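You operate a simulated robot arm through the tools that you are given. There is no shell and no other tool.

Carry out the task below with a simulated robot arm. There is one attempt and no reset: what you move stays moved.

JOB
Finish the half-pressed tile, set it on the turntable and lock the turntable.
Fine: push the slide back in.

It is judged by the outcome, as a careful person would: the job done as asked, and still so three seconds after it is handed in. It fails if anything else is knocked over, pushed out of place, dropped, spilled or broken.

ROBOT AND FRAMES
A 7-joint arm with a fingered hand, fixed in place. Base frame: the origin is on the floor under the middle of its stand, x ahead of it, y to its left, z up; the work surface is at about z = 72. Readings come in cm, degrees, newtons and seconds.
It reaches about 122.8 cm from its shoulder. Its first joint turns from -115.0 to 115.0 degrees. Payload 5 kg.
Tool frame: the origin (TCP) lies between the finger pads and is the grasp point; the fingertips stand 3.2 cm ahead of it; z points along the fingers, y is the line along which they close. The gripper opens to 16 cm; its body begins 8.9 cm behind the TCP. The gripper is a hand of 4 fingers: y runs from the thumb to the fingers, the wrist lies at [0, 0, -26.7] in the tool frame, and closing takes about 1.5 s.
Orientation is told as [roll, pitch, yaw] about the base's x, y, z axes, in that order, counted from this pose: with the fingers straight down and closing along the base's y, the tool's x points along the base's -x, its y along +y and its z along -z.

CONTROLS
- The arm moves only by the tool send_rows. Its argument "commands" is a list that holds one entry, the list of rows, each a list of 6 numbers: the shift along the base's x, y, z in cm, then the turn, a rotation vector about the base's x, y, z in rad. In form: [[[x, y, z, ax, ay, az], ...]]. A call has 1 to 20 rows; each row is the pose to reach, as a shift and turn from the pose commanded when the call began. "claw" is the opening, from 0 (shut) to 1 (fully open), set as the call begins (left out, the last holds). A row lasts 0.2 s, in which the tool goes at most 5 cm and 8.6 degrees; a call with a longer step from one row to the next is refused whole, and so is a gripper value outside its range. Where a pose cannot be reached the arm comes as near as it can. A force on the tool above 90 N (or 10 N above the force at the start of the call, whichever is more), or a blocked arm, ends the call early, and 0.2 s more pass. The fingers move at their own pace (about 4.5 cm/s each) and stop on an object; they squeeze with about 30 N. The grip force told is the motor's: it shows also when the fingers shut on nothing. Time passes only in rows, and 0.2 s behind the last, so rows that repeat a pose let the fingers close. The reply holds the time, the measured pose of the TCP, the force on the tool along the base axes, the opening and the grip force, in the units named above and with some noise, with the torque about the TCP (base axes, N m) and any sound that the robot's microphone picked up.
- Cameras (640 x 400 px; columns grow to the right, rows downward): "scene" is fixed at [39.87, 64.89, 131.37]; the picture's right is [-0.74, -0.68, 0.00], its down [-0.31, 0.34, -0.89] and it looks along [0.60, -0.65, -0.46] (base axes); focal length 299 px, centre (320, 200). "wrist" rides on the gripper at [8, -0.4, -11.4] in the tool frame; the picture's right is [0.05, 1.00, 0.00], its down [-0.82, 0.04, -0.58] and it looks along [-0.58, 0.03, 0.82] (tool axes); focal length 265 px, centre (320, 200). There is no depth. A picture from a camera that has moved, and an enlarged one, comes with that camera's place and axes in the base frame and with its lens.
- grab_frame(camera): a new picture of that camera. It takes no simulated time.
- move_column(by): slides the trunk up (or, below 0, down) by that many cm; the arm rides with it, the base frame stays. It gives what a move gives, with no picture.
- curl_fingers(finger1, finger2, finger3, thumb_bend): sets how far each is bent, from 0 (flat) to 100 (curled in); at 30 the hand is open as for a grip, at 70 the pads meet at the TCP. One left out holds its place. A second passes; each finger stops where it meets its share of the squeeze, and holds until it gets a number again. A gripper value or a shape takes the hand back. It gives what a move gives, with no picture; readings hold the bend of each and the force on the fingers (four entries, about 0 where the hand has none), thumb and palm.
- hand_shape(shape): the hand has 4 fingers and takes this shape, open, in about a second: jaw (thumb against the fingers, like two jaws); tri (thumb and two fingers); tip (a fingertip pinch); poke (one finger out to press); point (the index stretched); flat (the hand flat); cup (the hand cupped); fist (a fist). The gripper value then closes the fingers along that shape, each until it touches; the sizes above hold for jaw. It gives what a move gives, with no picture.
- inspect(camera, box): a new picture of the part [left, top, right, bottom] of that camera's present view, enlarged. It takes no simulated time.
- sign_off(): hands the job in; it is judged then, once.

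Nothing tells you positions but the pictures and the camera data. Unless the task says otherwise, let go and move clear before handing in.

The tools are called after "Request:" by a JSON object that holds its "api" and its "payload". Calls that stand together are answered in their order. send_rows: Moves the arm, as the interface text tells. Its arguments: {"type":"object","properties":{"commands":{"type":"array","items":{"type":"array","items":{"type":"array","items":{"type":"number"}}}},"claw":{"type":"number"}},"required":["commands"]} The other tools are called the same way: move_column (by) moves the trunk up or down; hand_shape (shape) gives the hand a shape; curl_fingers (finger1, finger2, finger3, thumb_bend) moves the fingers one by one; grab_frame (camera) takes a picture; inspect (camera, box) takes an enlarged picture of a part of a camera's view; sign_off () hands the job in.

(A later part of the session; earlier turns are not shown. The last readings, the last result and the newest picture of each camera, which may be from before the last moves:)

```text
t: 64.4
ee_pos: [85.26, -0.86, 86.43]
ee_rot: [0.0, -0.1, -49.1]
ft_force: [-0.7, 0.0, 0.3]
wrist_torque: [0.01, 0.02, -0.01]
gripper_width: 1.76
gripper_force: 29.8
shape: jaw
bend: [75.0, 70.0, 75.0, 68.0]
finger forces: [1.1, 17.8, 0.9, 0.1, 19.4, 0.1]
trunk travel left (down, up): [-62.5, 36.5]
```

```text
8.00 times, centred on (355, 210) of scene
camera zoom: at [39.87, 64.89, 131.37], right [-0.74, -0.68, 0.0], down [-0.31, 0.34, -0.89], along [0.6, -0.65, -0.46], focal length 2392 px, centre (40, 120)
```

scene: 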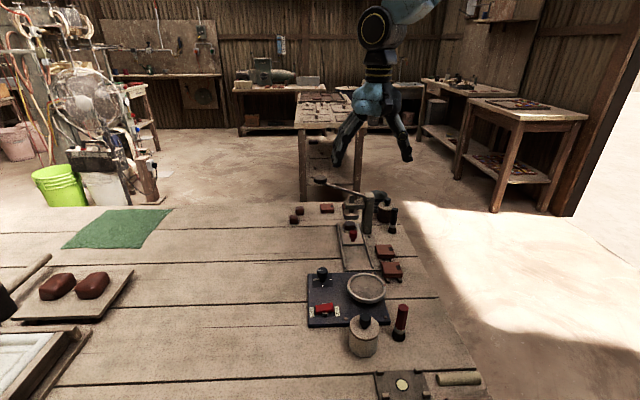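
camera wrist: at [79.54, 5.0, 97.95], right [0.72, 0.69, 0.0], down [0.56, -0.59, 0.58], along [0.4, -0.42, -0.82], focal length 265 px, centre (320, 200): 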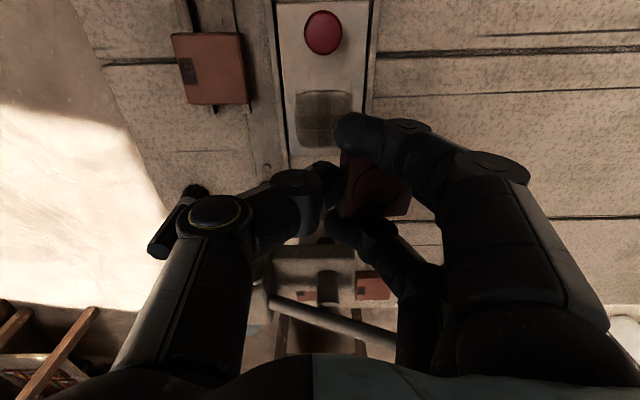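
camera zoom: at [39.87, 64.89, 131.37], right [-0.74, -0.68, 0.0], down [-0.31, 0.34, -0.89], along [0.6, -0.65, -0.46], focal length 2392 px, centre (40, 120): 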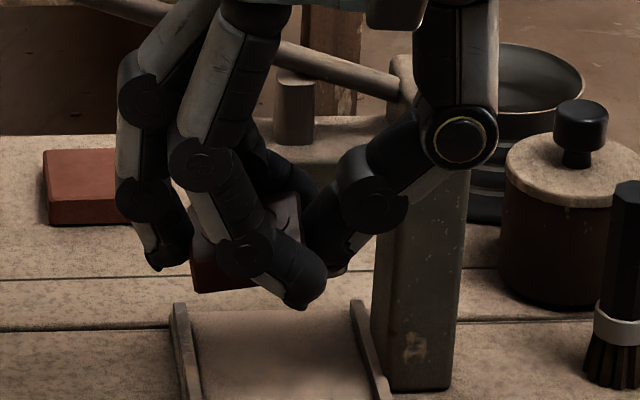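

Request:
{"api": "send_rows", "payload": {"commands": [[[1, 2.5, 0, 0, 0, 0], [2.2, 5, 0, 0, 0, 0], [3.4, 7.5, 0, 0, 0, 0], [4.6, 10, 0, 0, 0, 0], [5.7, 12.5, 0, 0, 0, 0], [5.7, 12.9, -2, 0, 0, 0], [5.7, 12.9, -4, 0, 0, 0]]]}}

Request:
{"api": "curl_fingers", "payload": {"finger1": 98, "finger3": 40}}

Request:
{"api": "grab_frame", "payload": {"camera": "wrist"}}

Request:
{"api": "inspect", "payload": {"camera": "scene", "box": [270, 170, 360, 270]}}

```text
t: 66.0
ee_pos: [90.92, 12.15, 82.44]
ee_rot: [0.0, 0.0, -49.1]
ft_force: [0.6, -1.1, -0.8]
wrist_torque: [-0.02, 0.04, 0.0]
gripper_width: 1.74
gripper_force: 29.7
shape: jaw
bend: [75.0, 70.0, 75.0, 68.0]
finger forces: [1.1, 17.8, 1.0, 0.0, 19.4, 0.0]
trunk travel left (down, up): [-62.5, 36.5]
```

```text
t: 67.0
ee_pos: [90.9, 12.09, 82.51]
ee_rot: [0.0, 0.0, -49.2]
ft_force: [0.1, 0.2, -0.1]
wrist_torque: [0.01, -0.02, 0.03]
gripper_width: 4.9
gripper_force: 18.3
shape: fingers
bend: [98.0, 69.0, 40.0, 72.0]
finger forces: [0.1, 18.7, 0.1, 0.1, 18.4, 0.0]
trunk travel left (down, up): [-62.5, 36.5]
```

```text
taken
camera wrist: at [85.22, 17.9, 93.95], right [0.72, 0.69, 0.0], down [0.56, -0.59, 0.58], along [0.4, -0.42, -0.82], focal length 265 px, centre (320, 200)
```

wrist: 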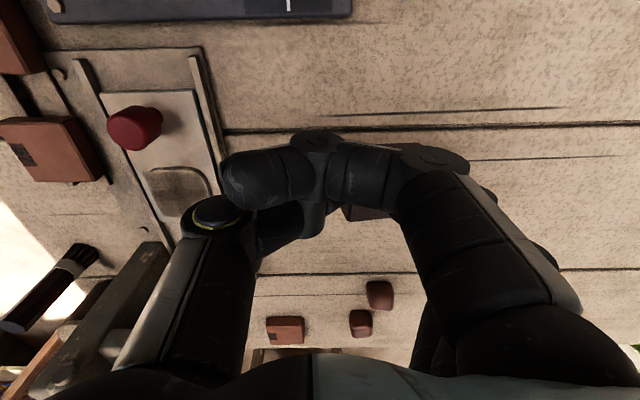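

```text
4.00 times, centred on (315, 220) of scene
camera zoom: at [39.87, 64.89, 131.37], right [-0.74, -0.68, 0.0], down [-0.31, 0.34, -0.89], along [0.6, -0.65, -0.46], focal length 1196 px, centre (340, 120)
```

zoom: 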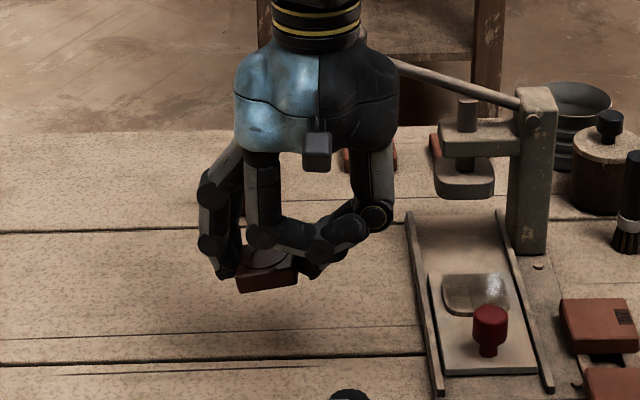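

Request:
{"api": "curl_fingers", "payload": {"finger3": 98}}

Request:
{"api": "inspect", "payload": {"camera": "scene", "box": [315, 215, 355, 250]}}

Request:
{"api": "inspect", "payload": {"camera": "wrist", "box": [240, 110, 440, 260]}}

```text
t: 68.0
ee_pos: [90.87, 12.05, 82.5]
ee_rot: [0.0, 0.0, -49.2]
ft_force: [0.2, 0.5, -0.1]
wrist_torque: [-0.01, 0.0, 0.0]
gripper_width: 4.89
gripper_force: 18.0
shape: fingers
bend: [98.0, 69.0, 98.0, 72.0]
finger forces: [0.0, 18.1, 0.0, 0.0, 18.1, 0.1]
trunk travel left (down, up): [-62.5, 36.5]
```

```text
11.43 times, centred on (335, 232) of scene
camera zoom: at [39.87, 64.89, 131.37], right [-0.74, -0.68, 0.0], down [-0.31, 0.34, -0.89], along [0.6, -0.65, -0.46], focal length 3417 px, centre (149, -171)
```

zoom: 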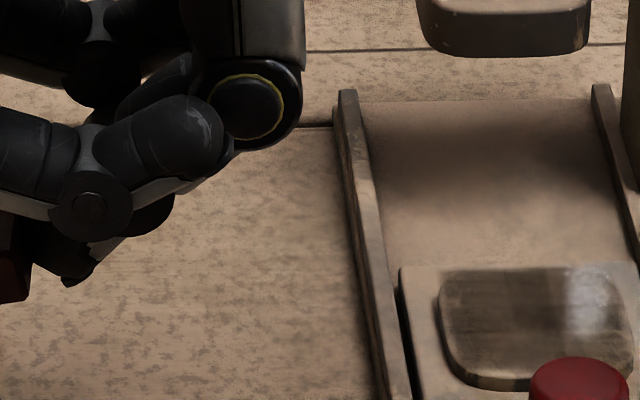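

```text
2.67 times, centred on (340, 185) of wrist
camera zoom: at [85.22, 17.9, 93.95], right [0.72, 0.69, 0.0], down [0.56, -0.59, 0.58], along [0.4, -0.42, -0.82], focal length 708 px, centre (267, 240)
```

zoom: 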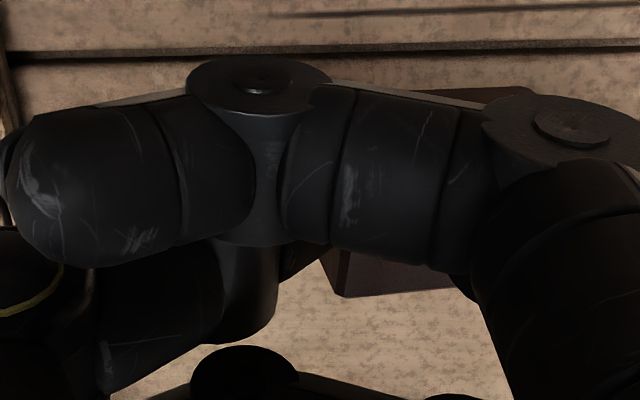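

Both outer fingers are curled away and the tile is in a clean thumb and middle-finger pinch. I'll look at its tilt and its height against the tips.

Request:
{"api": "inspect", "payload": {"camera": "scene", "box": [290, 215, 330, 250]}}

```text
11.43 times, centred on (310, 232) of scene
camera zoom: at [39.87, 64.89, 131.37], right [-0.74, -0.68, 0.0], down [-0.31, 0.34, -0.89], along [0.6, -0.65, -0.46], focal length 3417 px, centre (434, -171)
```

zoom: 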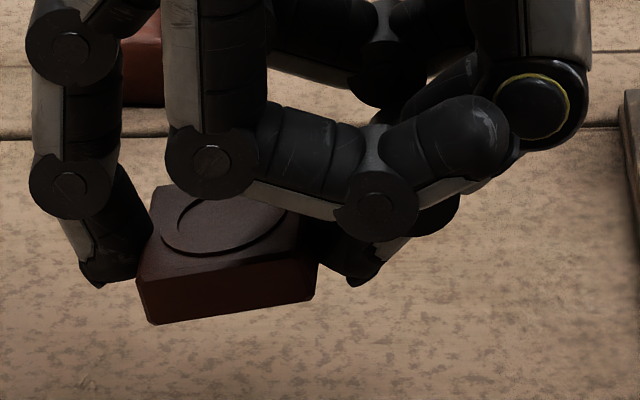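

The pinch is steady but the tile sits about 3 cm toward the finger side and slightly tilted. I'll set it on the flat table here, where there is room, and then regrip it centred and nearer the tips.

Request:
{"api": "send_rows", "payload": {"commands": [[[0, 0, -2, 0, 0, 0], [0, 0, -4, 0, 0, 0], [0, 0, -5.5, 0, 0, 0], [0, 0, -6.6, 0, 0, 0]]]}}

Request:
{"api": "inspect", "payload": {"camera": "scene", "box": [290, 225, 340, 265]}}

```text
t: 69.0
ee_pos: [90.98, 12.15, 75.96]
ee_rot: [0.0, 0.1, -49.2]
ft_force: [-0.4, 0.3, -0.7]
wrist_torque: [-0.06, 0.02, -0.01]
gripper_width: 4.88
gripper_force: 17.8
shape: fingers
bend: [98.0, 69.0, 98.0, 72.0]
finger forces: [0.0, 18.1, 0.0, 0.0, 17.9, 0.0]
trunk travel left (down, up): [-62.5, 36.5]
```

```text
10.00 times, centred on (315, 245) of scene
camera zoom: at [39.87, 64.89, 131.37], right [-0.74, -0.68, 0.0], down [-0.31, 0.34, -0.89], along [0.6, -0.65, -0.46], focal length 2990 px, centre (370, -250)
```

zoom: 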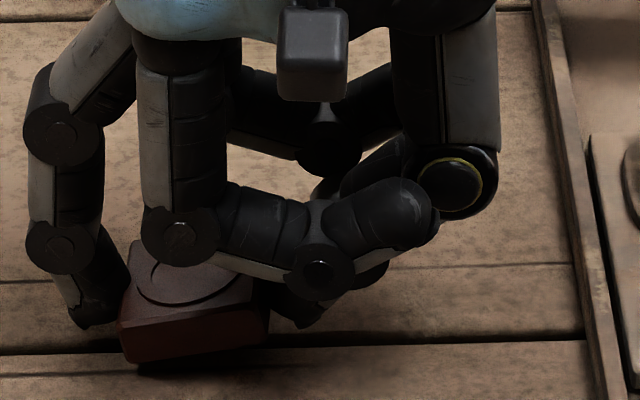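

Request:
{"api": "send_rows", "payload": {"commands": [[[0, 0, -0.2, 0, 0, 0], [0, 0, -0.4, 0, 0, 0]]]}}

Request:
{"api": "send_rows", "payload": {"commands": [[[0, 0, -0.15, 0, 0, 0], [0, 0, -0.3, 0, 0, 0]]]}}

Request:
{"api": "inspect", "payload": {"camera": "scene", "box": [290, 230, 330, 265]}}

```text
t: 69.6
ee_pos: [91.1, 11.99, 75.61]
ee_rot: [-0.1, 0.0, -49.2]
ft_force: [0.7, -0.1, -0.1]
wrist_torque: [0.0, 0.04, -0.03]
gripper_width: 4.91
gripper_force: 17.9
shape: fingers
bend: [98.0, 69.0, 98.0, 72.0]
finger forces: [0.1, 18.1, 0.0, 0.0, 18.0, 0.1]
trunk travel left (down, up): [-62.5, 36.5]
```

```text
t: 70.2
ee_pos: [90.89, 12.12, 75.28]
ee_rot: [0.0, -0.1, -49.2]
ft_force: [0.5, 0.5, -0.2]
wrist_torque: [-0.01, 0.0, 0.0]
gripper_width: 4.92
gripper_force: 17.8
shape: fingers
bend: [98.0, 69.0, 98.0, 72.0]
finger forces: [0.0, 17.9, 0.0, 0.0, 18.1, 0.1]
trunk travel left (down, up): [-62.5, 36.5]
```

```text
11.43 times, centred on (310, 248) of scene
camera zoom: at [39.87, 64.89, 131.37], right [-0.74, -0.68, 0.0], down [-0.31, 0.34, -0.89], along [0.6, -0.65, -0.46], focal length 3417 px, centre (434, -343)
```

zoom: 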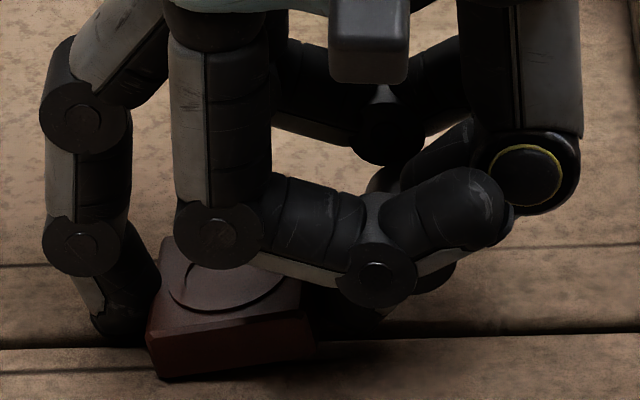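

Request:
{"api": "send_rows", "payload": {"commands": [[[0, 0, -0.15, 0, 0, 0], [0, 0, -0.3, 0, 0, 0]]]}}

Request:
{"api": "send_rows", "payload": {"commands": [[[0, 0, -0.1, 0, 0, 0], [0, 0, -0.2, 0, 0, 0]]]}}

Request:
{"api": "inspect", "payload": {"camera": "scene", "box": [290, 230, 330, 265]}}

```text
t: 70.8
ee_pos: [90.93, 12.13, 75.19]
ee_rot: [0.1, -0.2, -49.2]
ft_force: [-2.7, 0.5, 13.3]
wrist_torque: [0.58, -0.62, 0.03]
gripper_width: 4.9
gripper_force: 23.5
shape: fingers
bend: [98.0, 70.0, 98.0, 72.0]
finger forces: [0.0, 27.6, 0.0, 0.1, 19.2, 0.0]
trunk travel left (down, up): [-62.5, 36.5]
```

```text
t: 71.4
ee_pos: [90.98, 12.14, 75.01]
ee_rot: [0.2, 0.0, -49.1]
ft_force: [-1.9, -0.1, 25.3]
wrist_torque: [1.12, -1.25, 0.03]
gripper_width: 4.88
gripper_force: 28.9
shape: fingers
bend: [98.0, 71.0, 98.0, 72.0]
finger forces: [0.0, 39.6, 0.0, 0.0, 17.4, 0.0]
trunk travel left (down, up): [-62.5, 36.5]
```

```text
11.43 times, centred on (310, 248) of scene
camera zoom: at [39.87, 64.89, 131.37], right [-0.74, -0.68, 0.0], down [-0.31, 0.34, -0.89], along [0.6, -0.65, -0.46], focal length 3417 px, centre (434, -343)
```

zoom: 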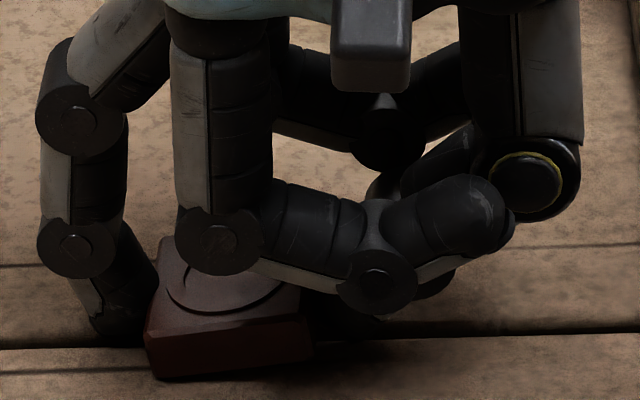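

The middle fingertip has reached the table and the tile's lower edge is a few millimetres above it. I'll ease off slightly and open thumb and middle finger together.

Request:
{"api": "send_rows", "payload": {"commands": [[[0, 0, 0.15, 0, 0, 0], [0, 0, 0.25, 0, 0, 0]]]}}

Request:
{"api": "curl_fingers", "payload": {"finger2": 62, "thumb_bend": 64}}

Request:
{"api": "inspect", "payload": {"camera": "scene", "box": [285, 225, 335, 265]}}

Request:
{"api": "grab_frame", "payload": {"camera": "wrist"}}

```text
t: 72.0
ee_pos: [90.86, 12.05, 75.09]
ee_rot: [0.1, 0.0, -49.4]
ft_force: [2.6, -1.0, 16.0]
wrist_torque: [0.68, -0.93, -0.18]
gripper_width: 4.92
gripper_force: 23.7
shape: fingers
bend: [98.0, 71.0, 98.0, 72.0]
finger forces: [0.0, 30.8, 0.1, 0.0, 16.2, 0.0]
trunk travel left (down, up): [-62.5, 36.5]
```

```text
t: 73.0
ee_pos: [90.89, 12.06, 75.44]
ee_rot: [0.3, -0.3, -49.2]
ft_force: [7.9, 3.9, 43.6]
wrist_torque: [1.35, -1.59, -0.12]
gripper_width: 4.7
gripper_force: 21.5
shape: fingers
bend: [98.0, 60.0, 98.0, 68.0]
finger forces: [0.0, 28.7, 0.0, 0.0, 14.3, 0.1]
trunk travel left (down, up): [-62.5, 36.5]
```

```text
10.00 times, centred on (310, 245) of scene
camera zoom: at [39.87, 64.89, 131.37], right [-0.74, -0.68, 0.0], down [-0.31, 0.34, -0.89], along [0.6, -0.65, -0.46], focal length 2990 px, centre (420, -250)
```

zoom: 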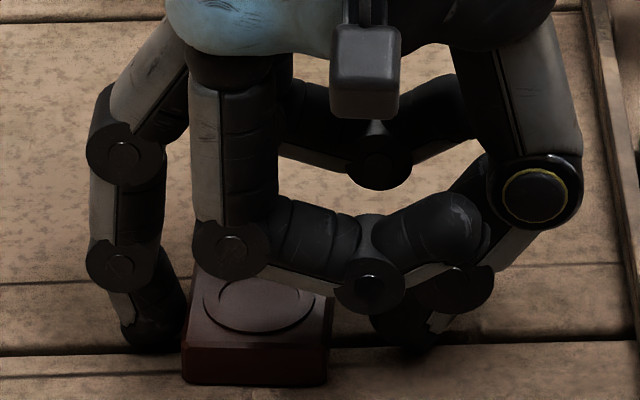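

```text
taken
camera wrist: at [85.19, 17.93, 86.83], right [0.72, 0.69, 0.0], down [0.56, -0.59, 0.58], along [0.4, -0.42, -0.81], focal length 265 px, centre (320, 200)
```

wrist: 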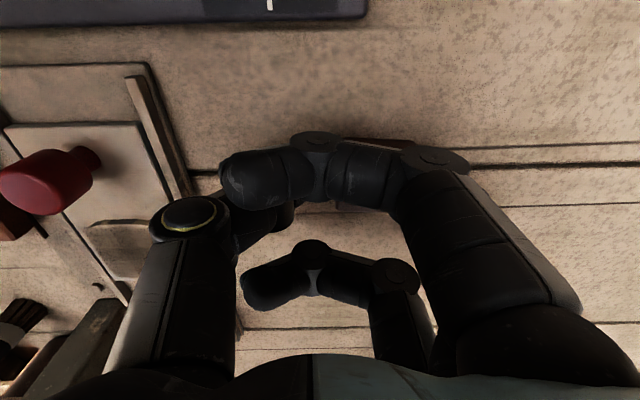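

The tile now lies flat on the table between the open digits. I'll rise straight up.

Request:
{"api": "send_rows", "payload": {"commands": [[[0, 0, 0.5, 0, 0, 0], [0, 0, 1.2, 0, 0, 0], [0, 0, 2.5, 0, 0, 0], [0, 0, 5, 0, 0, 0], [0, 0, 8, 0, 0, 0]]]}}

Request:
{"api": "inspect", "payload": {"camera": "scene", "box": [285, 225, 335, 265]}}

```text
t: 74.2
ee_pos: [90.87, 12.2, 82.99]
ee_rot: [0.0, 0.0, -49.2]
ft_force: [-0.7, -0.1, -0.5]
wrist_torque: [-0.03, 0.02, 0.01]
gripper_width: 5.05
gripper_force: 4.6
shape: fingers
bend: [98.0, 58.0, 98.0, 63.0]
finger forces: [0.0, 4.6, 0.0, 0.0, 4.5, 0.0]
trunk travel left (down, up): [-62.5, 36.5]
```

```text
10.00 times, centred on (310, 245) of scene
camera zoom: at [39.87, 64.89, 131.37], right [-0.74, -0.68, 0.0], down [-0.31, 0.34, -0.89], along [0.6, -0.65, -0.46], focal length 2990 px, centre (420, -250)
```

zoom: 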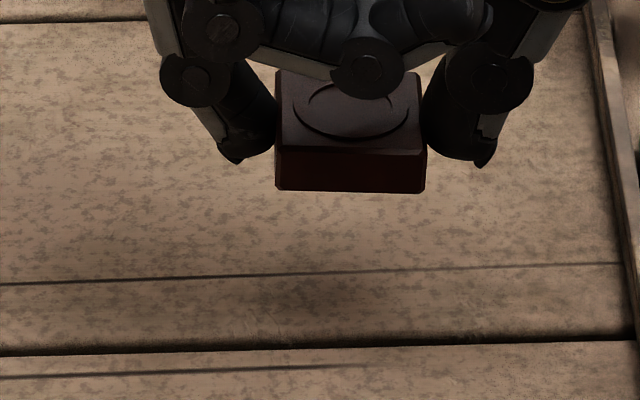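

The digits sprang back gently onto the tile, so it came up with a light 4.6 N grip, level, centred, and only 0.25 cm above the tips. That is the grip I wanted. I'll lower it close to the table again and tighten a little.

Request:
{"api": "send_rows", "payload": {"commands": [[[0, 0, -1.5, 0, 0, 0], [0, 0, -3, 0, 0, 0], [0, 0, -4.5, 0, 0, 0], [0, 0, -6, 0, 0, 0], [0, 0, -6.8, 0, 0, 0]]]}}

Request:
{"api": "inspect", "payload": {"camera": "scene", "box": [285, 225, 335, 265]}}

```text
t: 75.4
ee_pos: [90.99, 12.11, 76.18]
ee_rot: [0.1, -0.1, -49.1]
ft_force: [0.2, 0.8, -0.6]
wrist_torque: [0.0, 0.01, -0.02]
gripper_width: 5.03
gripper_force: 4.5
shape: fingers
bend: [98.0, 58.0, 98.0, 63.0]
finger forces: [0.0, 4.5, 0.1, 0.0, 4.6, 0.0]
trunk travel left (down, up): [-62.5, 36.5]
```

```text
10.00 times, centred on (310, 245) of scene
camera zoom: at [39.87, 64.89, 131.37], right [-0.74, -0.68, 0.0], down [-0.31, 0.34, -0.89], along [0.6, -0.65, -0.46], focal length 2990 px, centre (420, -250)
```

zoom: 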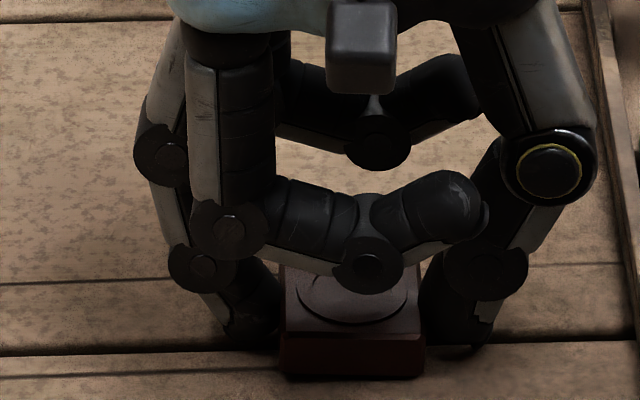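

Request:
{"api": "curl_fingers", "payload": {"finger2": 66, "thumb_bend": 67}}

Request:
{"api": "inspect", "payload": {"camera": "scene", "box": [285, 225, 335, 265]}}

```text
t: 76.4
ee_pos: [91.03, 12.13, 76.21]
ee_rot: [0.0, 0.0, -49.3]
ft_force: [0.6, -0.1, -0.6]
wrist_torque: [0.02, 0.0, -0.04]
gripper_width: 4.95
gripper_force: 8.1
shape: fingers
bend: [98.0, 57.0, 98.0, 65.0]
finger forces: [0.0, 8.0, 0.0, 0.1, 8.2, 0.0]
trunk travel left (down, up): [-62.5, 36.5]
```

```text
10.00 times, centred on (310, 245) of scene
camera zoom: at [39.87, 64.89, 131.37], right [-0.74, -0.68, 0.0], down [-0.31, 0.34, -0.89], along [0.6, -0.65, -0.46], focal length 2990 px, centre (420, -250)
```

zoom: 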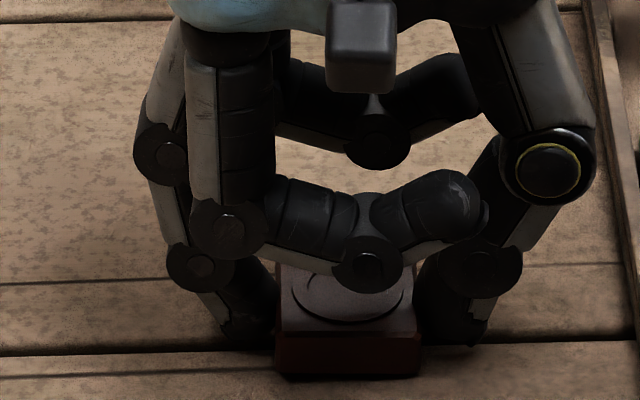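

The tile is now held level at 8 N, its bottom almost at tip level. I'll raise it and carry it smoothly to the turntable centre.

Request:
{"api": "send_rows", "payload": {"commands": [[[0, 0, 1, 0, 0, 0], [0, 0, 2.5, 0, 0, 0], [0, 0, 4.5, 0, 0, 0], [0, 0, 6.5, 0, 0, 0], [0, 0, 8.5, 0, 0, 0], [-1, 0.1, 10, 0, 0, 0], [-3, 0.4, 10.5, 0, 0, 0], [-5.5, 0.8, 10.5, 0, 0, 0], [-8, 1.1, 10.5, 0, 0, 0], [-10.5, 1.5, 10.5, 0, 0, 0], [-13, 1.9, 10.5, 0, 0, 0], [-15.5, 2.2, 10.5, 0, 0, 0], [-18, 2.6, 10.5, 0, 0, 0], [-20, 2.9, 10.5, 0, 0, 0], [-21.2, 3.05, 10.5, 0, 0, 0], [-21.35, 3.05, 9.5, 0, 0, 0], [-21.35, 3.05, 8.3, 0, 0, 0]]]}}

Request:
{"api": "inspect", "payload": {"camera": "scene", "box": [330, 230, 410, 310]}}

Request:
{"api": "grab_frame", "payload": {"camera": "wrist"}}

```text
t: 80.0
ee_pos: [69.48, 15.1, 84.43]
ee_rot: [0.0, 0.0, -49.2]
ft_force: [0.2, -0.4, -1.2]
wrist_torque: [0.01, -0.01, -0.02]
gripper_width: 4.98
gripper_force: 7.9
shape: fingers
bend: [98.0, 57.0, 98.0, 65.0]
finger forces: [0.1, 8.0, 0.0, 0.1, 8.2, 0.0]
trunk travel left (down, up): [-62.5, 36.5]
```

```text
5.00 times, centred on (370, 270) of scene
camera zoom: at [39.87, 64.89, 131.37], right [-0.74, -0.68, 0.0], down [-0.31, 0.34, -0.89], along [0.6, -0.65, -0.46], focal length 1495 px, centre (70, -150)
```

zoom: 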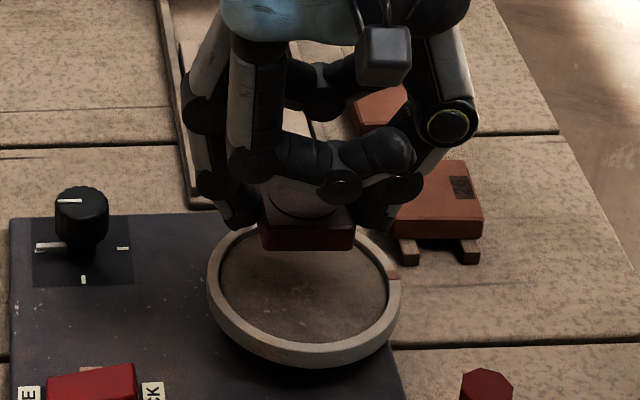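

```text
taken
camera wrist: at [63.93, 20.99, 95.89], right [0.72, 0.69, 0.0], down [0.56, -0.59, 0.58], along [0.4, -0.42, -0.82], focal length 265 px, centre (320, 200)
```

wrist: 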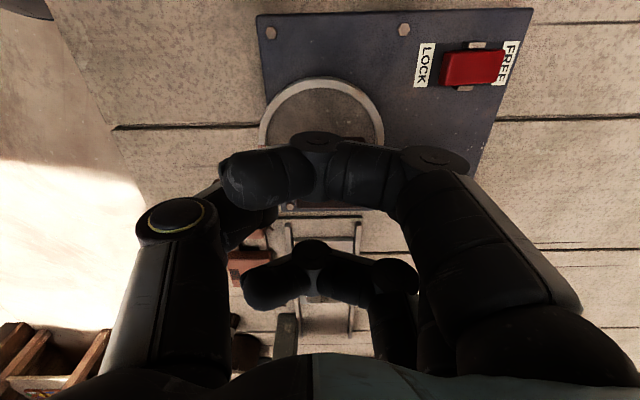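

The tile arrived steady above the disc. I'll lower it in stages.

Request:
{"api": "send_rows", "payload": {"commands": [[[0, 0, -1, 0, 0, 0], [0, 0, -2, 0, 0, 0], [0, 0, -3, 0, 0, 0], [0, 0, -3.5, 0, 0, 0]]]}}

Request:
{"api": "inspect", "payload": {"camera": "scene", "box": [345, 255, 395, 305]}}

Request:
{"api": "inspect", "payload": {"camera": "wrist", "box": [220, 60, 420, 250]}}

```text
t: 81.0
ee_pos: [69.65, 15.18, 80.96]
ee_rot: [-0.1, 0.0, -49.2]
ft_force: [0.4, -0.3, -0.8]
wrist_torque: [0.01, 0.03, 0.01]
gripper_width: 4.95
gripper_force: 7.9
shape: fingers
bend: [98.0, 57.0, 98.0, 65.0]
finger forces: [0.0, 8.1, 0.1, 0.0, 8.1, 0.0]
trunk travel left (down, up): [-62.5, 36.5]
```

```text
8.00 times, centred on (370, 280) of scene
camera zoom: at [39.87, 64.89, 131.37], right [-0.74, -0.68, 0.0], down [-0.31, 0.34, -0.89], along [0.6, -0.65, -0.46], focal length 2392 px, centre (-80, -440)
```

zoom: 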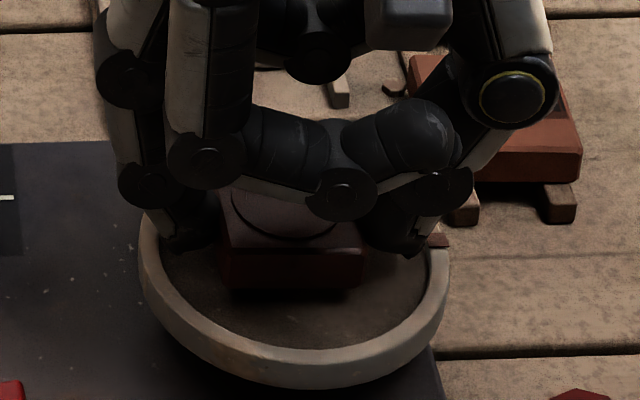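

```text
2.11 times, centred on (320, 155) of wrist
camera zoom: at [63.91, 20.99, 92.41], right [0.72, 0.69, 0.0], down [0.56, -0.59, 0.58], along [0.4, -0.42, -0.82], focal length 559 px, centre (320, 295)
```

zoom: 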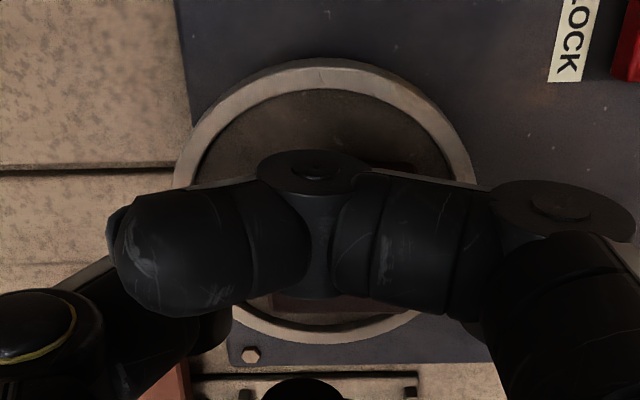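

Tile and digits are centred in the ring, just fitting inside. I'll lower in small steps.

Request:
{"api": "send_rows", "payload": {"commands": [[[0.05, -0.05, -0.25, 0, 0, 0], [0.1, -0.1, -0.5, 0, 0, 0]]]}}

Request:
{"api": "send_rows", "payload": {"commands": [[[0, 0, -0.15, 0, 0, 0], [0, 0, -0.3, 0, 0, 0]]]}}

Request:
{"api": "inspect", "payload": {"camera": "scene", "box": [345, 255, 395, 305]}}

```text
t: 81.6
ee_pos: [69.57, 15.22, 80.49]
ee_rot: [0.0, 0.0, -49.1]
ft_force: [0.4, -0.7, -0.2]
wrist_torque: [0.01, 0.04, 0.04]
gripper_width: 4.98
gripper_force: 7.6
shape: fingers
bend: [98.0, 57.0, 98.0, 65.0]
finger forces: [0.0, 7.9, 0.1, 0.0, 8.0, 0.0]
trunk travel left (down, up): [-62.5, 36.5]
```

```text
t: 82.2
ee_pos: [69.56, 15.07, 80.08]
ee_rot: [-0.1, 0.0, -49.2]
ft_force: [0.1, -0.1, 0.3]
wrist_torque: [0.01, 0.02, -0.01]
gripper_width: 4.95
gripper_force: 8.5
shape: fingers
bend: [98.0, 57.0, 98.0, 65.0]
finger forces: [0.0, 8.2, 0.0, 0.0, 8.5, 0.0]
trunk travel left (down, up): [-62.5, 36.5]
```

```text
8.00 times, centred on (370, 280) of scene
camera zoom: at [39.87, 64.89, 131.37], right [-0.74, -0.68, 0.0], down [-0.31, 0.34, -0.89], along [0.6, -0.65, -0.46], focal length 2392 px, centre (-80, -440)
```

zoom: 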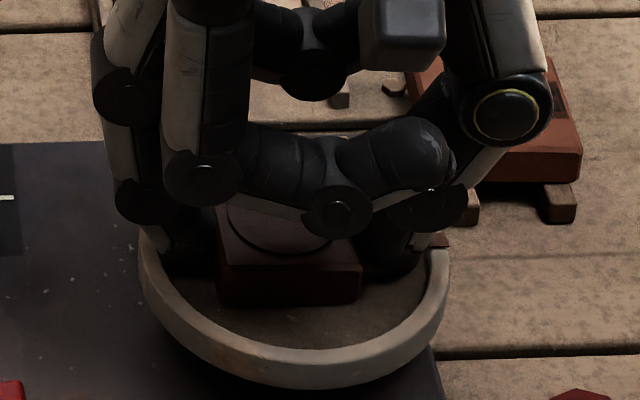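

Request:
{"api": "send_rows", "payload": {"commands": [[[0, 0, -0.15, 0, 0, 0], [0, 0, -0.25, 0, 0, 0]]]}}

Request:
{"api": "send_rows", "payload": {"commands": [[[0, 0, -0.1, 0, 0, 0], [0, 0, -0.2, 0, 0, 0]]]}}

Request:
{"api": "inspect", "payload": {"camera": "scene", "box": [345, 255, 395, 305]}}

```text
t: 82.8
ee_pos: [69.59, 15.21, 80.03]
ee_rot: [0.2, -0.1, -49.2]
ft_force: [-0.3, -0.3, 16.2]
wrist_torque: [0.32, -0.31, 0.0]
gripper_width: 4.95
gripper_force: 14.8
shape: fingers
bend: [98.0, 59.0, 98.0, 65.0]
finger forces: [0.0, 21.5, 0.0, 0.1, 9.5, 0.1]
trunk travel left (down, up): [-62.5, 36.5]
```

```text
t: 83.4
ee_pos: [69.7, 15.1, 80.02]
ee_rot: [0.3, -0.1, -49.3]
ft_force: [1.7, 0.5, 35.1]
wrist_torque: [0.69, -0.73, -0.03]
gripper_width: 4.91
gripper_force: 23.0
shape: fingers
bend: [98.0, 61.0, 98.0, 65.0]
finger forces: [0.0, 36.5, 0.0, 0.1, 10.2, 0.0]
trunk travel left (down, up): [-62.5, 36.5]
```

```text
8.00 times, centred on (370, 280) of scene
camera zoom: at [39.87, 64.89, 131.37], right [-0.74, -0.68, 0.0], down [-0.31, 0.34, -0.89], along [0.6, -0.65, -0.46], focal length 2392 px, centre (-80, -440)
```

zoom: 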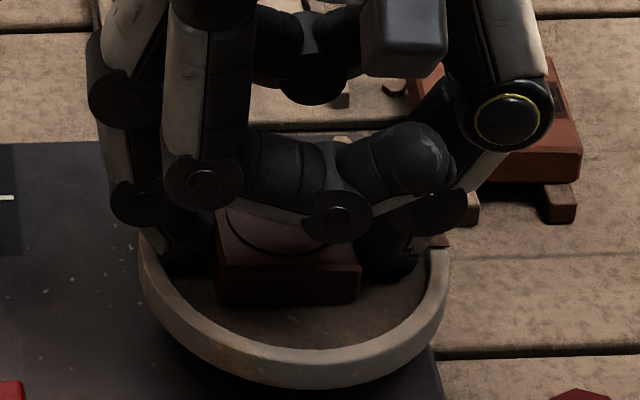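

The middle fingertip is on the disc, with the tile a few millimetres above it. I'll ease the pressure and open both digits together.

Request:
{"api": "send_rows", "payload": {"commands": [[[0, 0, 0.15, 0, 0, 0], [0, 0, 0.25, 0, 0, 0]]]}}

Request:
{"api": "curl_fingers", "payload": {"finger2": 50, "thumb_bend": 54}}

Request:
{"api": "inspect", "payload": {"camera": "scene", "box": [345, 255, 395, 305]}}

Request:
{"api": "inspect", "payload": {"camera": "wrist", "box": [220, 60, 420, 250]}}

```text
t: 84.0
ee_pos: [69.61, 15.04, 80.16]
ee_rot: [0.0, 0.0, -49.2]
ft_force: [3.8, -0.2, 24.1]
wrist_torque: [0.55, -0.73, 0.03]
gripper_width: 4.88
gripper_force: 17.7
shape: fingers
bend: [98.0, 61.0, 98.0, 66.0]
finger forces: [0.1, 28.5, 0.1, 0.0, 7.3, 0.1]
trunk travel left (down, up): [-62.5, 36.5]
```

```text
t: 85.0
ee_pos: [69.63, 15.09, 80.28]
ee_rot: [0.1, 0.0, -49.2]
ft_force: [2.0, -0.1, 30.8]
wrist_torque: [-0.3, 0.27, 0.03]
gripper_width: 5.09
gripper_force: 15.9
shape: fingers
bend: [98.0, 58.0, 98.0, 59.0]
finger forces: [0.1, 7.9, 0.0, 0.0, 23.3, 0.1]
trunk travel left (down, up): [-62.5, 36.5]
```

```text
8.00 times, centred on (370, 280) of scene
camera zoom: at [39.87, 64.89, 131.37], right [-0.74, -0.68, 0.0], down [-0.31, 0.34, -0.89], along [0.6, -0.65, -0.46], focal length 2392 px, centre (-80, -440)
```

zoom: 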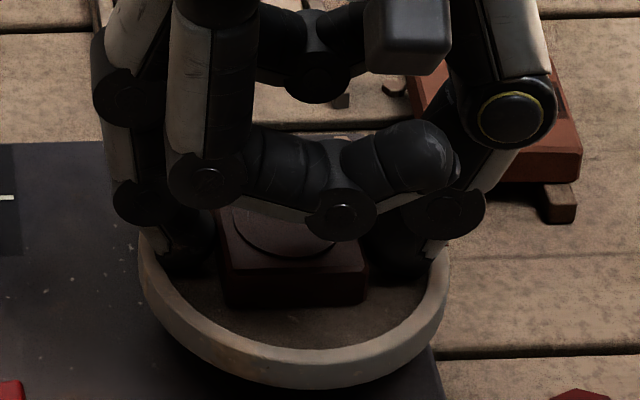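

```text
2.11 times, centred on (320, 155) of wrist
camera zoom: at [63.91, 20.87, 91.56], right [0.72, 0.69, 0.0], down [0.56, -0.59, 0.58], along [0.4, -0.42, -0.82], focal length 559 px, centre (320, 295)
```

zoom: 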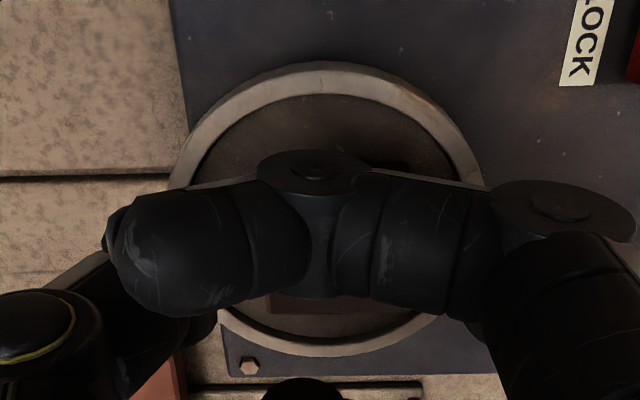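

Request:
{"api": "inspect", "payload": {"camera": "scene", "box": [353, 268, 388, 298]}}

```text
13.33 times, centred on (370, 283) of scene
camera zoom: at [39.87, 64.89, 131.37], right [-0.74, -0.68, 0.0], down [-0.31, 0.34, -0.89], along [0.6, -0.65, -0.46], focal length 3986 px, centre (-353, -907)
```

zoom: 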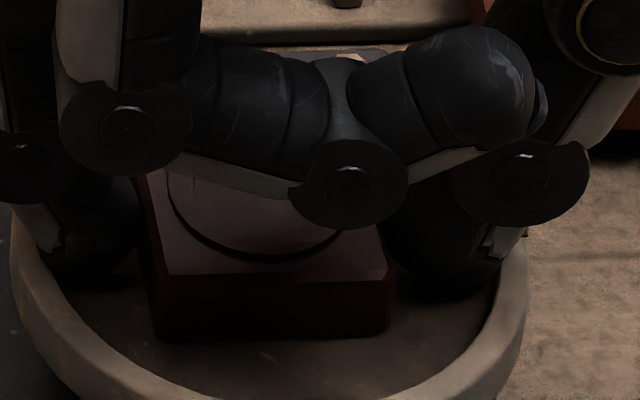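

Both digits are now off the tile (all force is on the disc) and the tile appears to rest on it. I'll rise slowly and check that the tile stays.

Request:
{"api": "send_rows", "payload": {"commands": [[[0, 0, 0.3, 0, 0, 0], [0, 0, 0.6, 0, 0, 0], [0, 0, 1.0, 0, 0, 0], [0, 0, 1.5, 0, 0, 0]]]}}

Request:
{"api": "inspect", "payload": {"camera": "scene", "box": [345, 255, 395, 305]}}

```text
t: 86.0
ee_pos: [69.66, 15.1, 81.67]
ee_rot: [0.0, 0.0, -49.2]
ft_force: [0.0, -0.4, 0.4]
wrist_torque: [-0.02, 0.01, 0.0]
gripper_width: 5.5
gripper_force: 0.0
shape: fingers
bend: [98.0, 50.0, 98.0, 54.0]
finger forces: [0.0, 0.0, 0.0, 0.1, 0.0, 0.1]
trunk travel left (down, up): [-62.5, 36.5]
```

```text
8.00 times, centred on (370, 280) of scene
camera zoom: at [39.87, 64.89, 131.37], right [-0.74, -0.68, 0.0], down [-0.31, 0.34, -0.89], along [0.6, -0.65, -0.46], focal length 2392 px, centre (-80, -440)
```

zoom: 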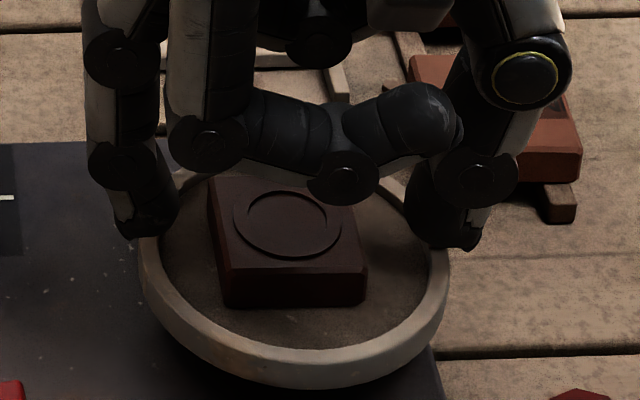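

The tile is lying flat and well centred on the turntable, and the hand is free. I'll rise clear and check from above.

Request:
{"api": "send_rows", "payload": {"commands": [[[0, 0, 1.5, 0, 0, 0], [0, 0, 4, 0, 0, 0], [0, 0, 7, 0, 0, 0], [0, 0, 10, 0, 0, 0]]]}}

Request:
{"api": "hand_shape", "payload": {"shape": "jaw"}}

Request:
{"api": "grab_frame", "payload": {"camera": "wrist"}}

Request:
{"api": "grab_frame", "payload": {"camera": "scene"}}

```text
t: 87.0
ee_pos: [69.5, 15.03, 91.36]
ee_rot: [0.0, 0.0, -49.2]
ft_force: [-0.3, 0.0, 0.3]
wrist_torque: [0.02, 0.03, -0.01]
gripper_width: 5.55
gripper_force: 0.0
shape: fingers
bend: [98.0, 50.0, 98.0, 54.0]
finger forces: [0.0, 0.1, 0.0, 0.0, 0.0, 0.0]
trunk travel left (down, up): [-62.5, 36.5]
```

```text
t: 87.9
ee_pos: [69.57, 15.02, 91.46]
ee_rot: [0.0, 0.0, -49.2]
ft_force: [0.0, 0.9, -0.7]
wrist_torque: [0.01, 0.01, 0.0]
gripper_width: 16.0
gripper_force: 0.0
shape: jaw
bend: [30.0, 30.0, 30.0, 30.0]
finger forces: [0.0, 0.1, 0.1, 0.0, 0.0, 0.1]
trunk travel left (down, up): [-62.5, 36.5]
```

```text
taken
camera wrist: at [63.95, 20.92, 102.9], right [0.72, 0.69, 0.0], down [0.56, -0.59, 0.58], along [0.4, -0.42, -0.82], focal length 265 px, centre (320, 200)
```

wrist: 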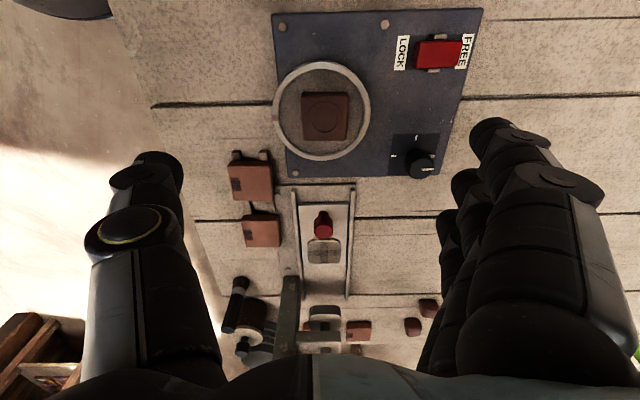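

```text
taken
```

scene: 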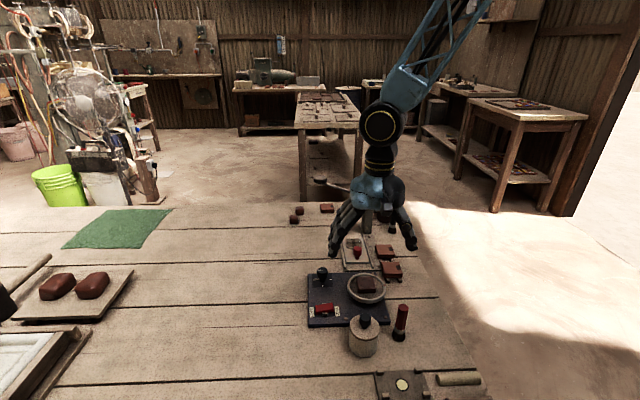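

The tile is set nicely. Next comes the slide: I'll move over its red knob with the same partly open jaw as before and push it back in.

Request:
{"api": "send_rows", "payload": {"commands": [[[1.5, -1.5, 0, 0, 0, 0.02], [3.5, -3.5, 0, 0, 0, 0.04], [5.5, -5.5, 0, 0, 0, 0.073], [7.5, -7.5, 0, 0, 0, 0.073], [9.9, -10.0, -1, 0, 0, 0.073], [9.9, -10.0, -3, 0, 0, 0.073], [9.9, -10.0, -4, 0, 0, 0.073]]], "claw": 0.28}}

Request:
{"api": "grab_frame", "payload": {"camera": "wrist"}}

Request:
{"api": "inspect", "payload": {"camera": "scene", "box": [320, 190, 420, 300]}}

```text
t: 89.5
ee_pos: [79.59, 5.03, 87.48]
ee_rot: [0.0, 0.0, -45.1]
ft_force: [0.4, 0.5, -0.5]
wrist_torque: [0.02, -0.02, 0.02]
gripper_width: 4.53
gripper_force: 0.0
shape: jaw
bend: [73.0, 73.0, 73.0, 70.0]
finger forces: [0.1, 0.0, 0.0, 0.0, 0.0, 0.0]
trunk travel left (down, up): [-62.5, 36.5]
```

```text
taken
camera wrist: at [73.54, 10.52, 98.9], right [0.67, 0.74, 0.0], down [0.61, -0.55, 0.58], along [0.43, -0.39, -0.82], focal length 265 px, centre (320, 200)
```

wrist: 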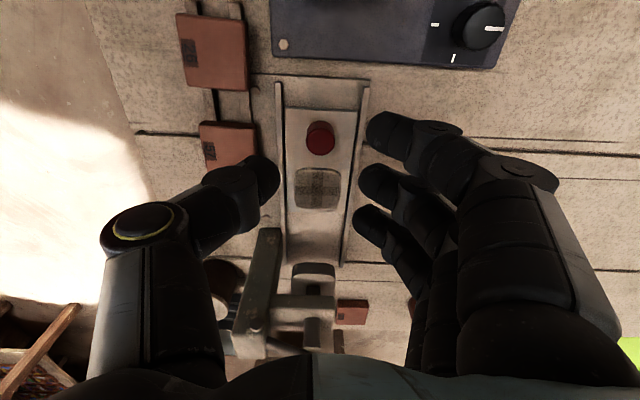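

```text
3.64 times, centred on (370, 245) of scene
camera zoom: at [39.87, 64.89, 131.37], right [-0.74, -0.68, 0.0], down [-0.31, 0.34, -0.89], along [0.6, -0.65, -0.46], focal length 1087 px, centre (138, 36)
```

zoom: 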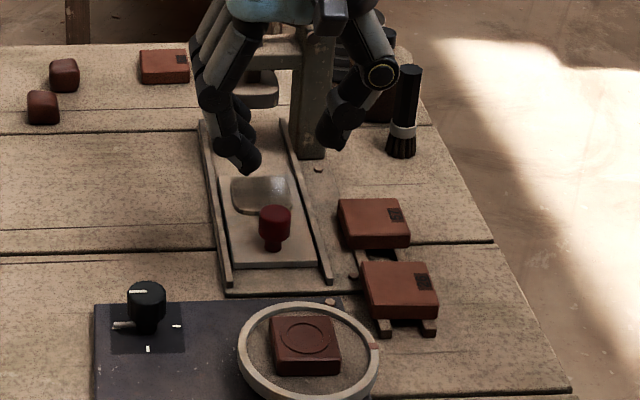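

The knob is about 0.6 cm further in than where I left it. I'll shift to it and lower around it.

Request:
{"api": "send_rows", "payload": {"commands": [[[0.45, -0.42, -2, 0, 0, 0], [0.45, -0.42, -4, 0, 0, 0], [0.45, -0.42, -6, 0, 0, 0], [0.45, -0.42, -8, 0, 0, 0], [0.45, -0.42, -9, 0, 0, 0]]]}}

Request:
{"api": "grab_frame", "payload": {"camera": "wrist"}}

Request:
{"api": "inspect", "payload": {"camera": "scene", "box": [330, 200, 410, 280]}}

```text
t: 90.7
ee_pos: [79.98, 4.49, 78.56]
ee_rot: [0.0, 0.0, -45.0]
ft_force: [0.5, 0.1, -0.4]
wrist_torque: [0.0, -0.03, 0.03]
gripper_width: 4.53
gripper_force: 0.1
shape: jaw
bend: [73.0, 73.0, 73.0, 70.0]
finger forces: [0.1, 0.0, 0.0, 0.0, 0.0, 0.1]
trunk travel left (down, up): [-62.5, 36.5]
```

```text
taken
camera wrist: at [73.94, 9.99, 89.86], right [0.67, 0.74, 0.0], down [0.61, -0.55, 0.58], along [0.43, -0.39, -0.82], focal length 265 px, centre (320, 200)
```

wrist: 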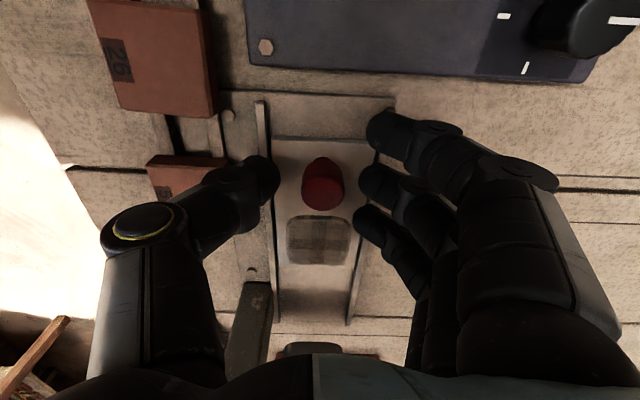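

```text
5.00 times, centred on (370, 240) of scene
camera zoom: at [39.87, 64.89, 131.37], right [-0.74, -0.68, 0.0], down [-0.31, 0.34, -0.89], along [0.6, -0.65, -0.46], focal length 1495 px, centre (70, 0)
```

zoom: 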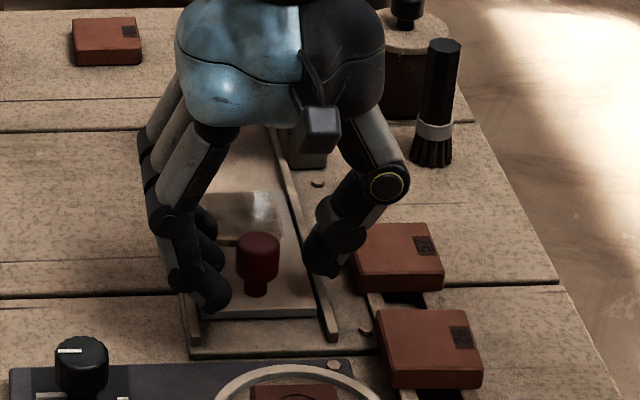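

Request:
{"api": "send_rows", "payload": {"commands": [[[0, 0, -0.5, 0, 0, 0], [0, 0, -0.9, 0, 0, 0]]]}}

Request:
{"api": "send_rows", "payload": {"commands": [[[0, 0, 0, 0, 0, 0], [0, 0, 0, 0, 0, 0], [0, 0, 0, 0, 0, 0], [0, 0, 0, 0, 0, 0], [0, 0, 0, 0, 0, 0], [0, 0, 0, 0, 0, 0]]], "claw": 0}}

Request:
{"api": "grab_frame", "payload": {"camera": "wrist"}}

```text
t: 91.3
ee_pos: [79.96, 4.67, 77.62]
ee_rot: [0.0, 0.0, -44.9]
ft_force: [-0.2, -0.4, 0.2]
wrist_torque: [-0.01, 0.0, 0.01]
gripper_width: 4.54
gripper_force: 0.1
shape: jaw
bend: [73.0, 73.0, 73.0, 70.0]
finger forces: [0.1, 0.0, 0.1, 0.0, 0.1, 0.0]
trunk travel left (down, up): [-62.5, 36.5]
```

```text
t: 92.7
ee_pos: [79.93, 4.44, 77.55]
ee_rot: [-0.1, 0.0, -45.1]
ft_force: [-9.3, -8.1, -3.1]
wrist_torque: [-0.11, 0.1, -0.01]
gripper_width: 0.45
gripper_force: 29.9
shape: jaw
bend: [69.0, 72.0, 69.0, 70.0]
finger forces: [0.0, 12.0, 0.1, 0.0, 24.6, 0.0]
trunk travel left (down, up): [-62.5, 36.5]
```

```text
taken
camera wrist: at [73.86, 9.88, 88.98], right [0.67, 0.74, 0.0], down [0.61, -0.55, 0.58], along [0.43, -0.39, -0.82], focal length 265 px, centre (320, 200)
```

wrist: 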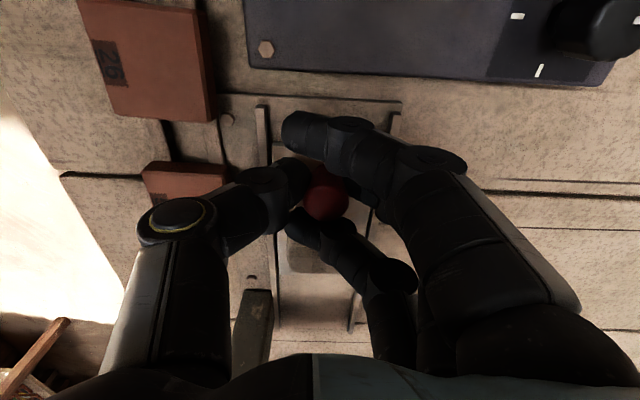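

The knob is held. Now I'll push the slide straight in along its rails.

Request:
{"api": "send_rows", "payload": {"commands": [[[0.5, -0.5, 0, 0, 0, 0], [1.0, -1.0, 0, 0, 0, 0], [1.5, -1.5, 0, 0, 0, 0], [2.0, -2.0, 0, 0, 0, 0], [2.5, -2.5, 0, 0, 0, 0], [3.0, -3.0, 0, 0, 0, 0], [3.5, -3.5, 0, 0, 0, 0], [4.0, -4.0, 0, 0, 0, 0], [4.5, -4.5, 0, 0, 0, 0], [5.0, -5.0, 0, 0, 0, 0]]]}}

Request:
{"api": "inspect", "payload": {"camera": "scene", "box": [320, 170, 420, 270]}}

Request:
{"api": "grab_frame", "payload": {"camera": "wrist"}}

```text
t: 94.9
ee_pos: [85.02, -0.45, 77.6]
ee_rot: [0.0, -0.1, -45.0]
ft_force: [-14.2, -14.1, -5.9]
wrist_torque: [-0.25, 0.21, -0.02]
gripper_width: 0.42
gripper_force: 30.1
shape: jaw
bend: [69.0, 72.0, 69.0, 70.0]
finger forces: [0.0, 9.3, 0.1, 0.1, 28.2, 0.0]
trunk travel left (down, up): [-62.5, 36.5]
```

```text
4.00 times, centred on (370, 220) of scene
camera zoom: at [39.87, 64.89, 131.37], right [-0.74, -0.68, 0.0], down [-0.31, 0.34, -0.89], along [0.6, -0.65, -0.46], focal length 1196 px, centre (120, 120)
```

zoom: 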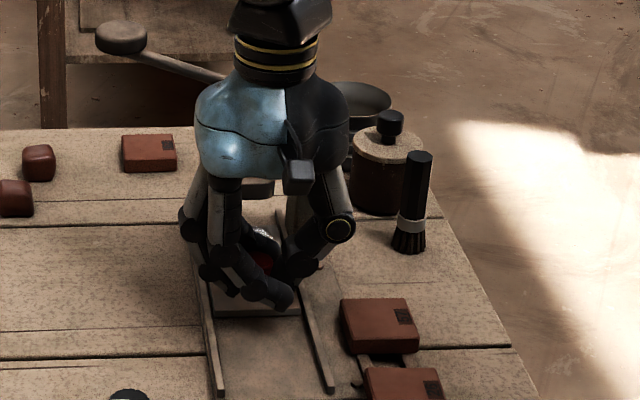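

```text
taken
camera wrist: at [78.95, 4.96, 89.03], right [0.67, 0.74, 0.0], down [0.61, -0.55, 0.58], along [0.43, -0.39, -0.82], focal length 265 px, centre (320, 200)
```

wrist: 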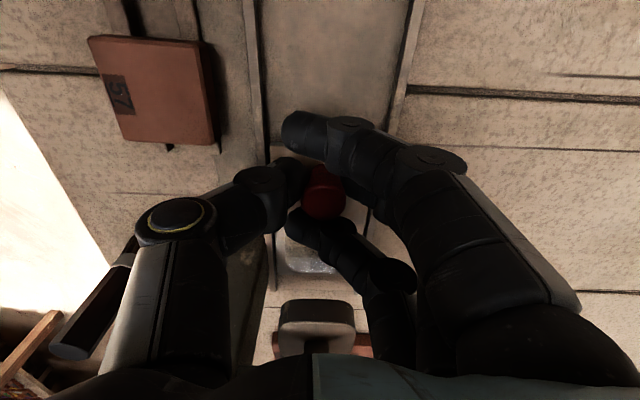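

The slide moves in smoothly, with a little over 1 cm left to go. I'll finish in small steps, feeling for the stop.

Request:
{"api": "send_rows", "payload": {"commands": [[[0.3, -0.3, 0, 0, 0, 0], [0.6, -0.6, 0, 0, 0, 0], [0.8, -0.8, 0, 0, 0, 0]]]}}

Request:
{"api": "send_rows", "payload": {"commands": [[[0.15, -0.15, 0, 0, 0, 0], [0.3, -0.3, 0, 0, 0, 0]]]}}

Request:
{"api": "inspect", "payload": {"camera": "scene", "box": [320, 170, 420, 270]}}

Request:
{"api": "grab_frame", "payload": {"camera": "wrist"}}

```text
t: 95.7
ee_pos: [85.83, -1.29, 77.61]
ee_rot: [0.0, 0.0, -45.1]
ft_force: [-13.6, -13.1, -3.7]
wrist_torque: [-0.21, 0.24, -0.04]
gripper_width: 0.44
gripper_force: 30.4
shape: jaw
bend: [69.0, 72.0, 69.0, 70.0]
finger forces: [0.1, 9.4, 0.1, 0.1, 28.5, 0.1]
trunk travel left (down, up): [-62.5, 36.5]
```

```text
t: 96.3
ee_pos: [86.1, -1.45, 77.67]
ee_rot: [0.0, 0.1, -45.2]
ft_force: [-12.2, -14.0, -6.4]
wrist_torque: [-0.24, 0.21, -0.03]
gripper_width: 0.44
gripper_force: 29.8
shape: jaw
bend: [69.0, 72.0, 69.0, 70.0]
finger forces: [0.1, 9.4, 0.1, 0.1, 27.6, 0.1]
trunk travel left (down, up): [-62.5, 36.5]
```

```text
4.00 times, centred on (370, 220) of scene
camera zoom: at [39.87, 64.89, 131.37], right [-0.74, -0.68, 0.0], down [-0.31, 0.34, -0.89], along [0.6, -0.65, -0.46], focal length 1196 px, centre (120, 120)
```

zoom: 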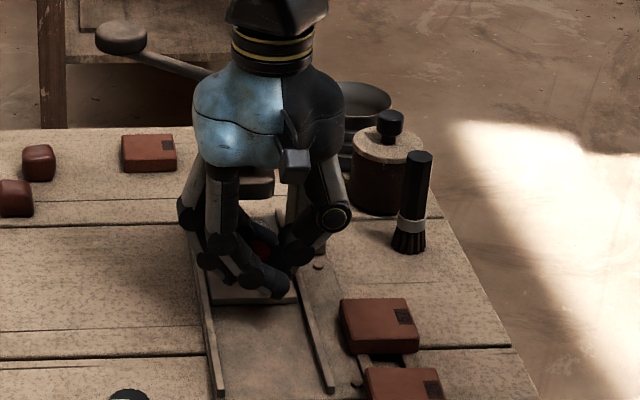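

```text
taken
camera wrist: at [80.05, 3.84, 89.03], right [0.67, 0.74, 0.0], down [0.61, -0.55, 0.58], along [0.43, -0.39, -0.82], focal length 265 px, centre (320, 200)
```

wrist: 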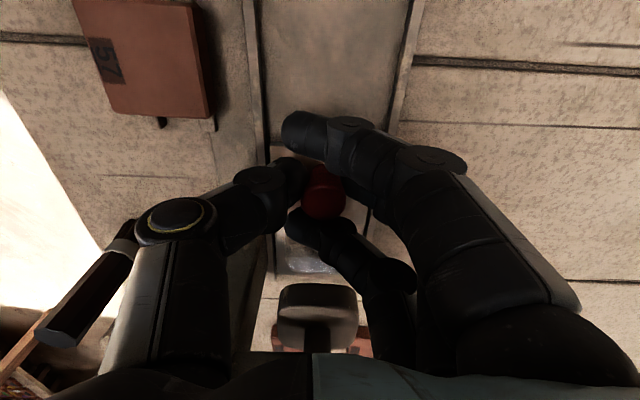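

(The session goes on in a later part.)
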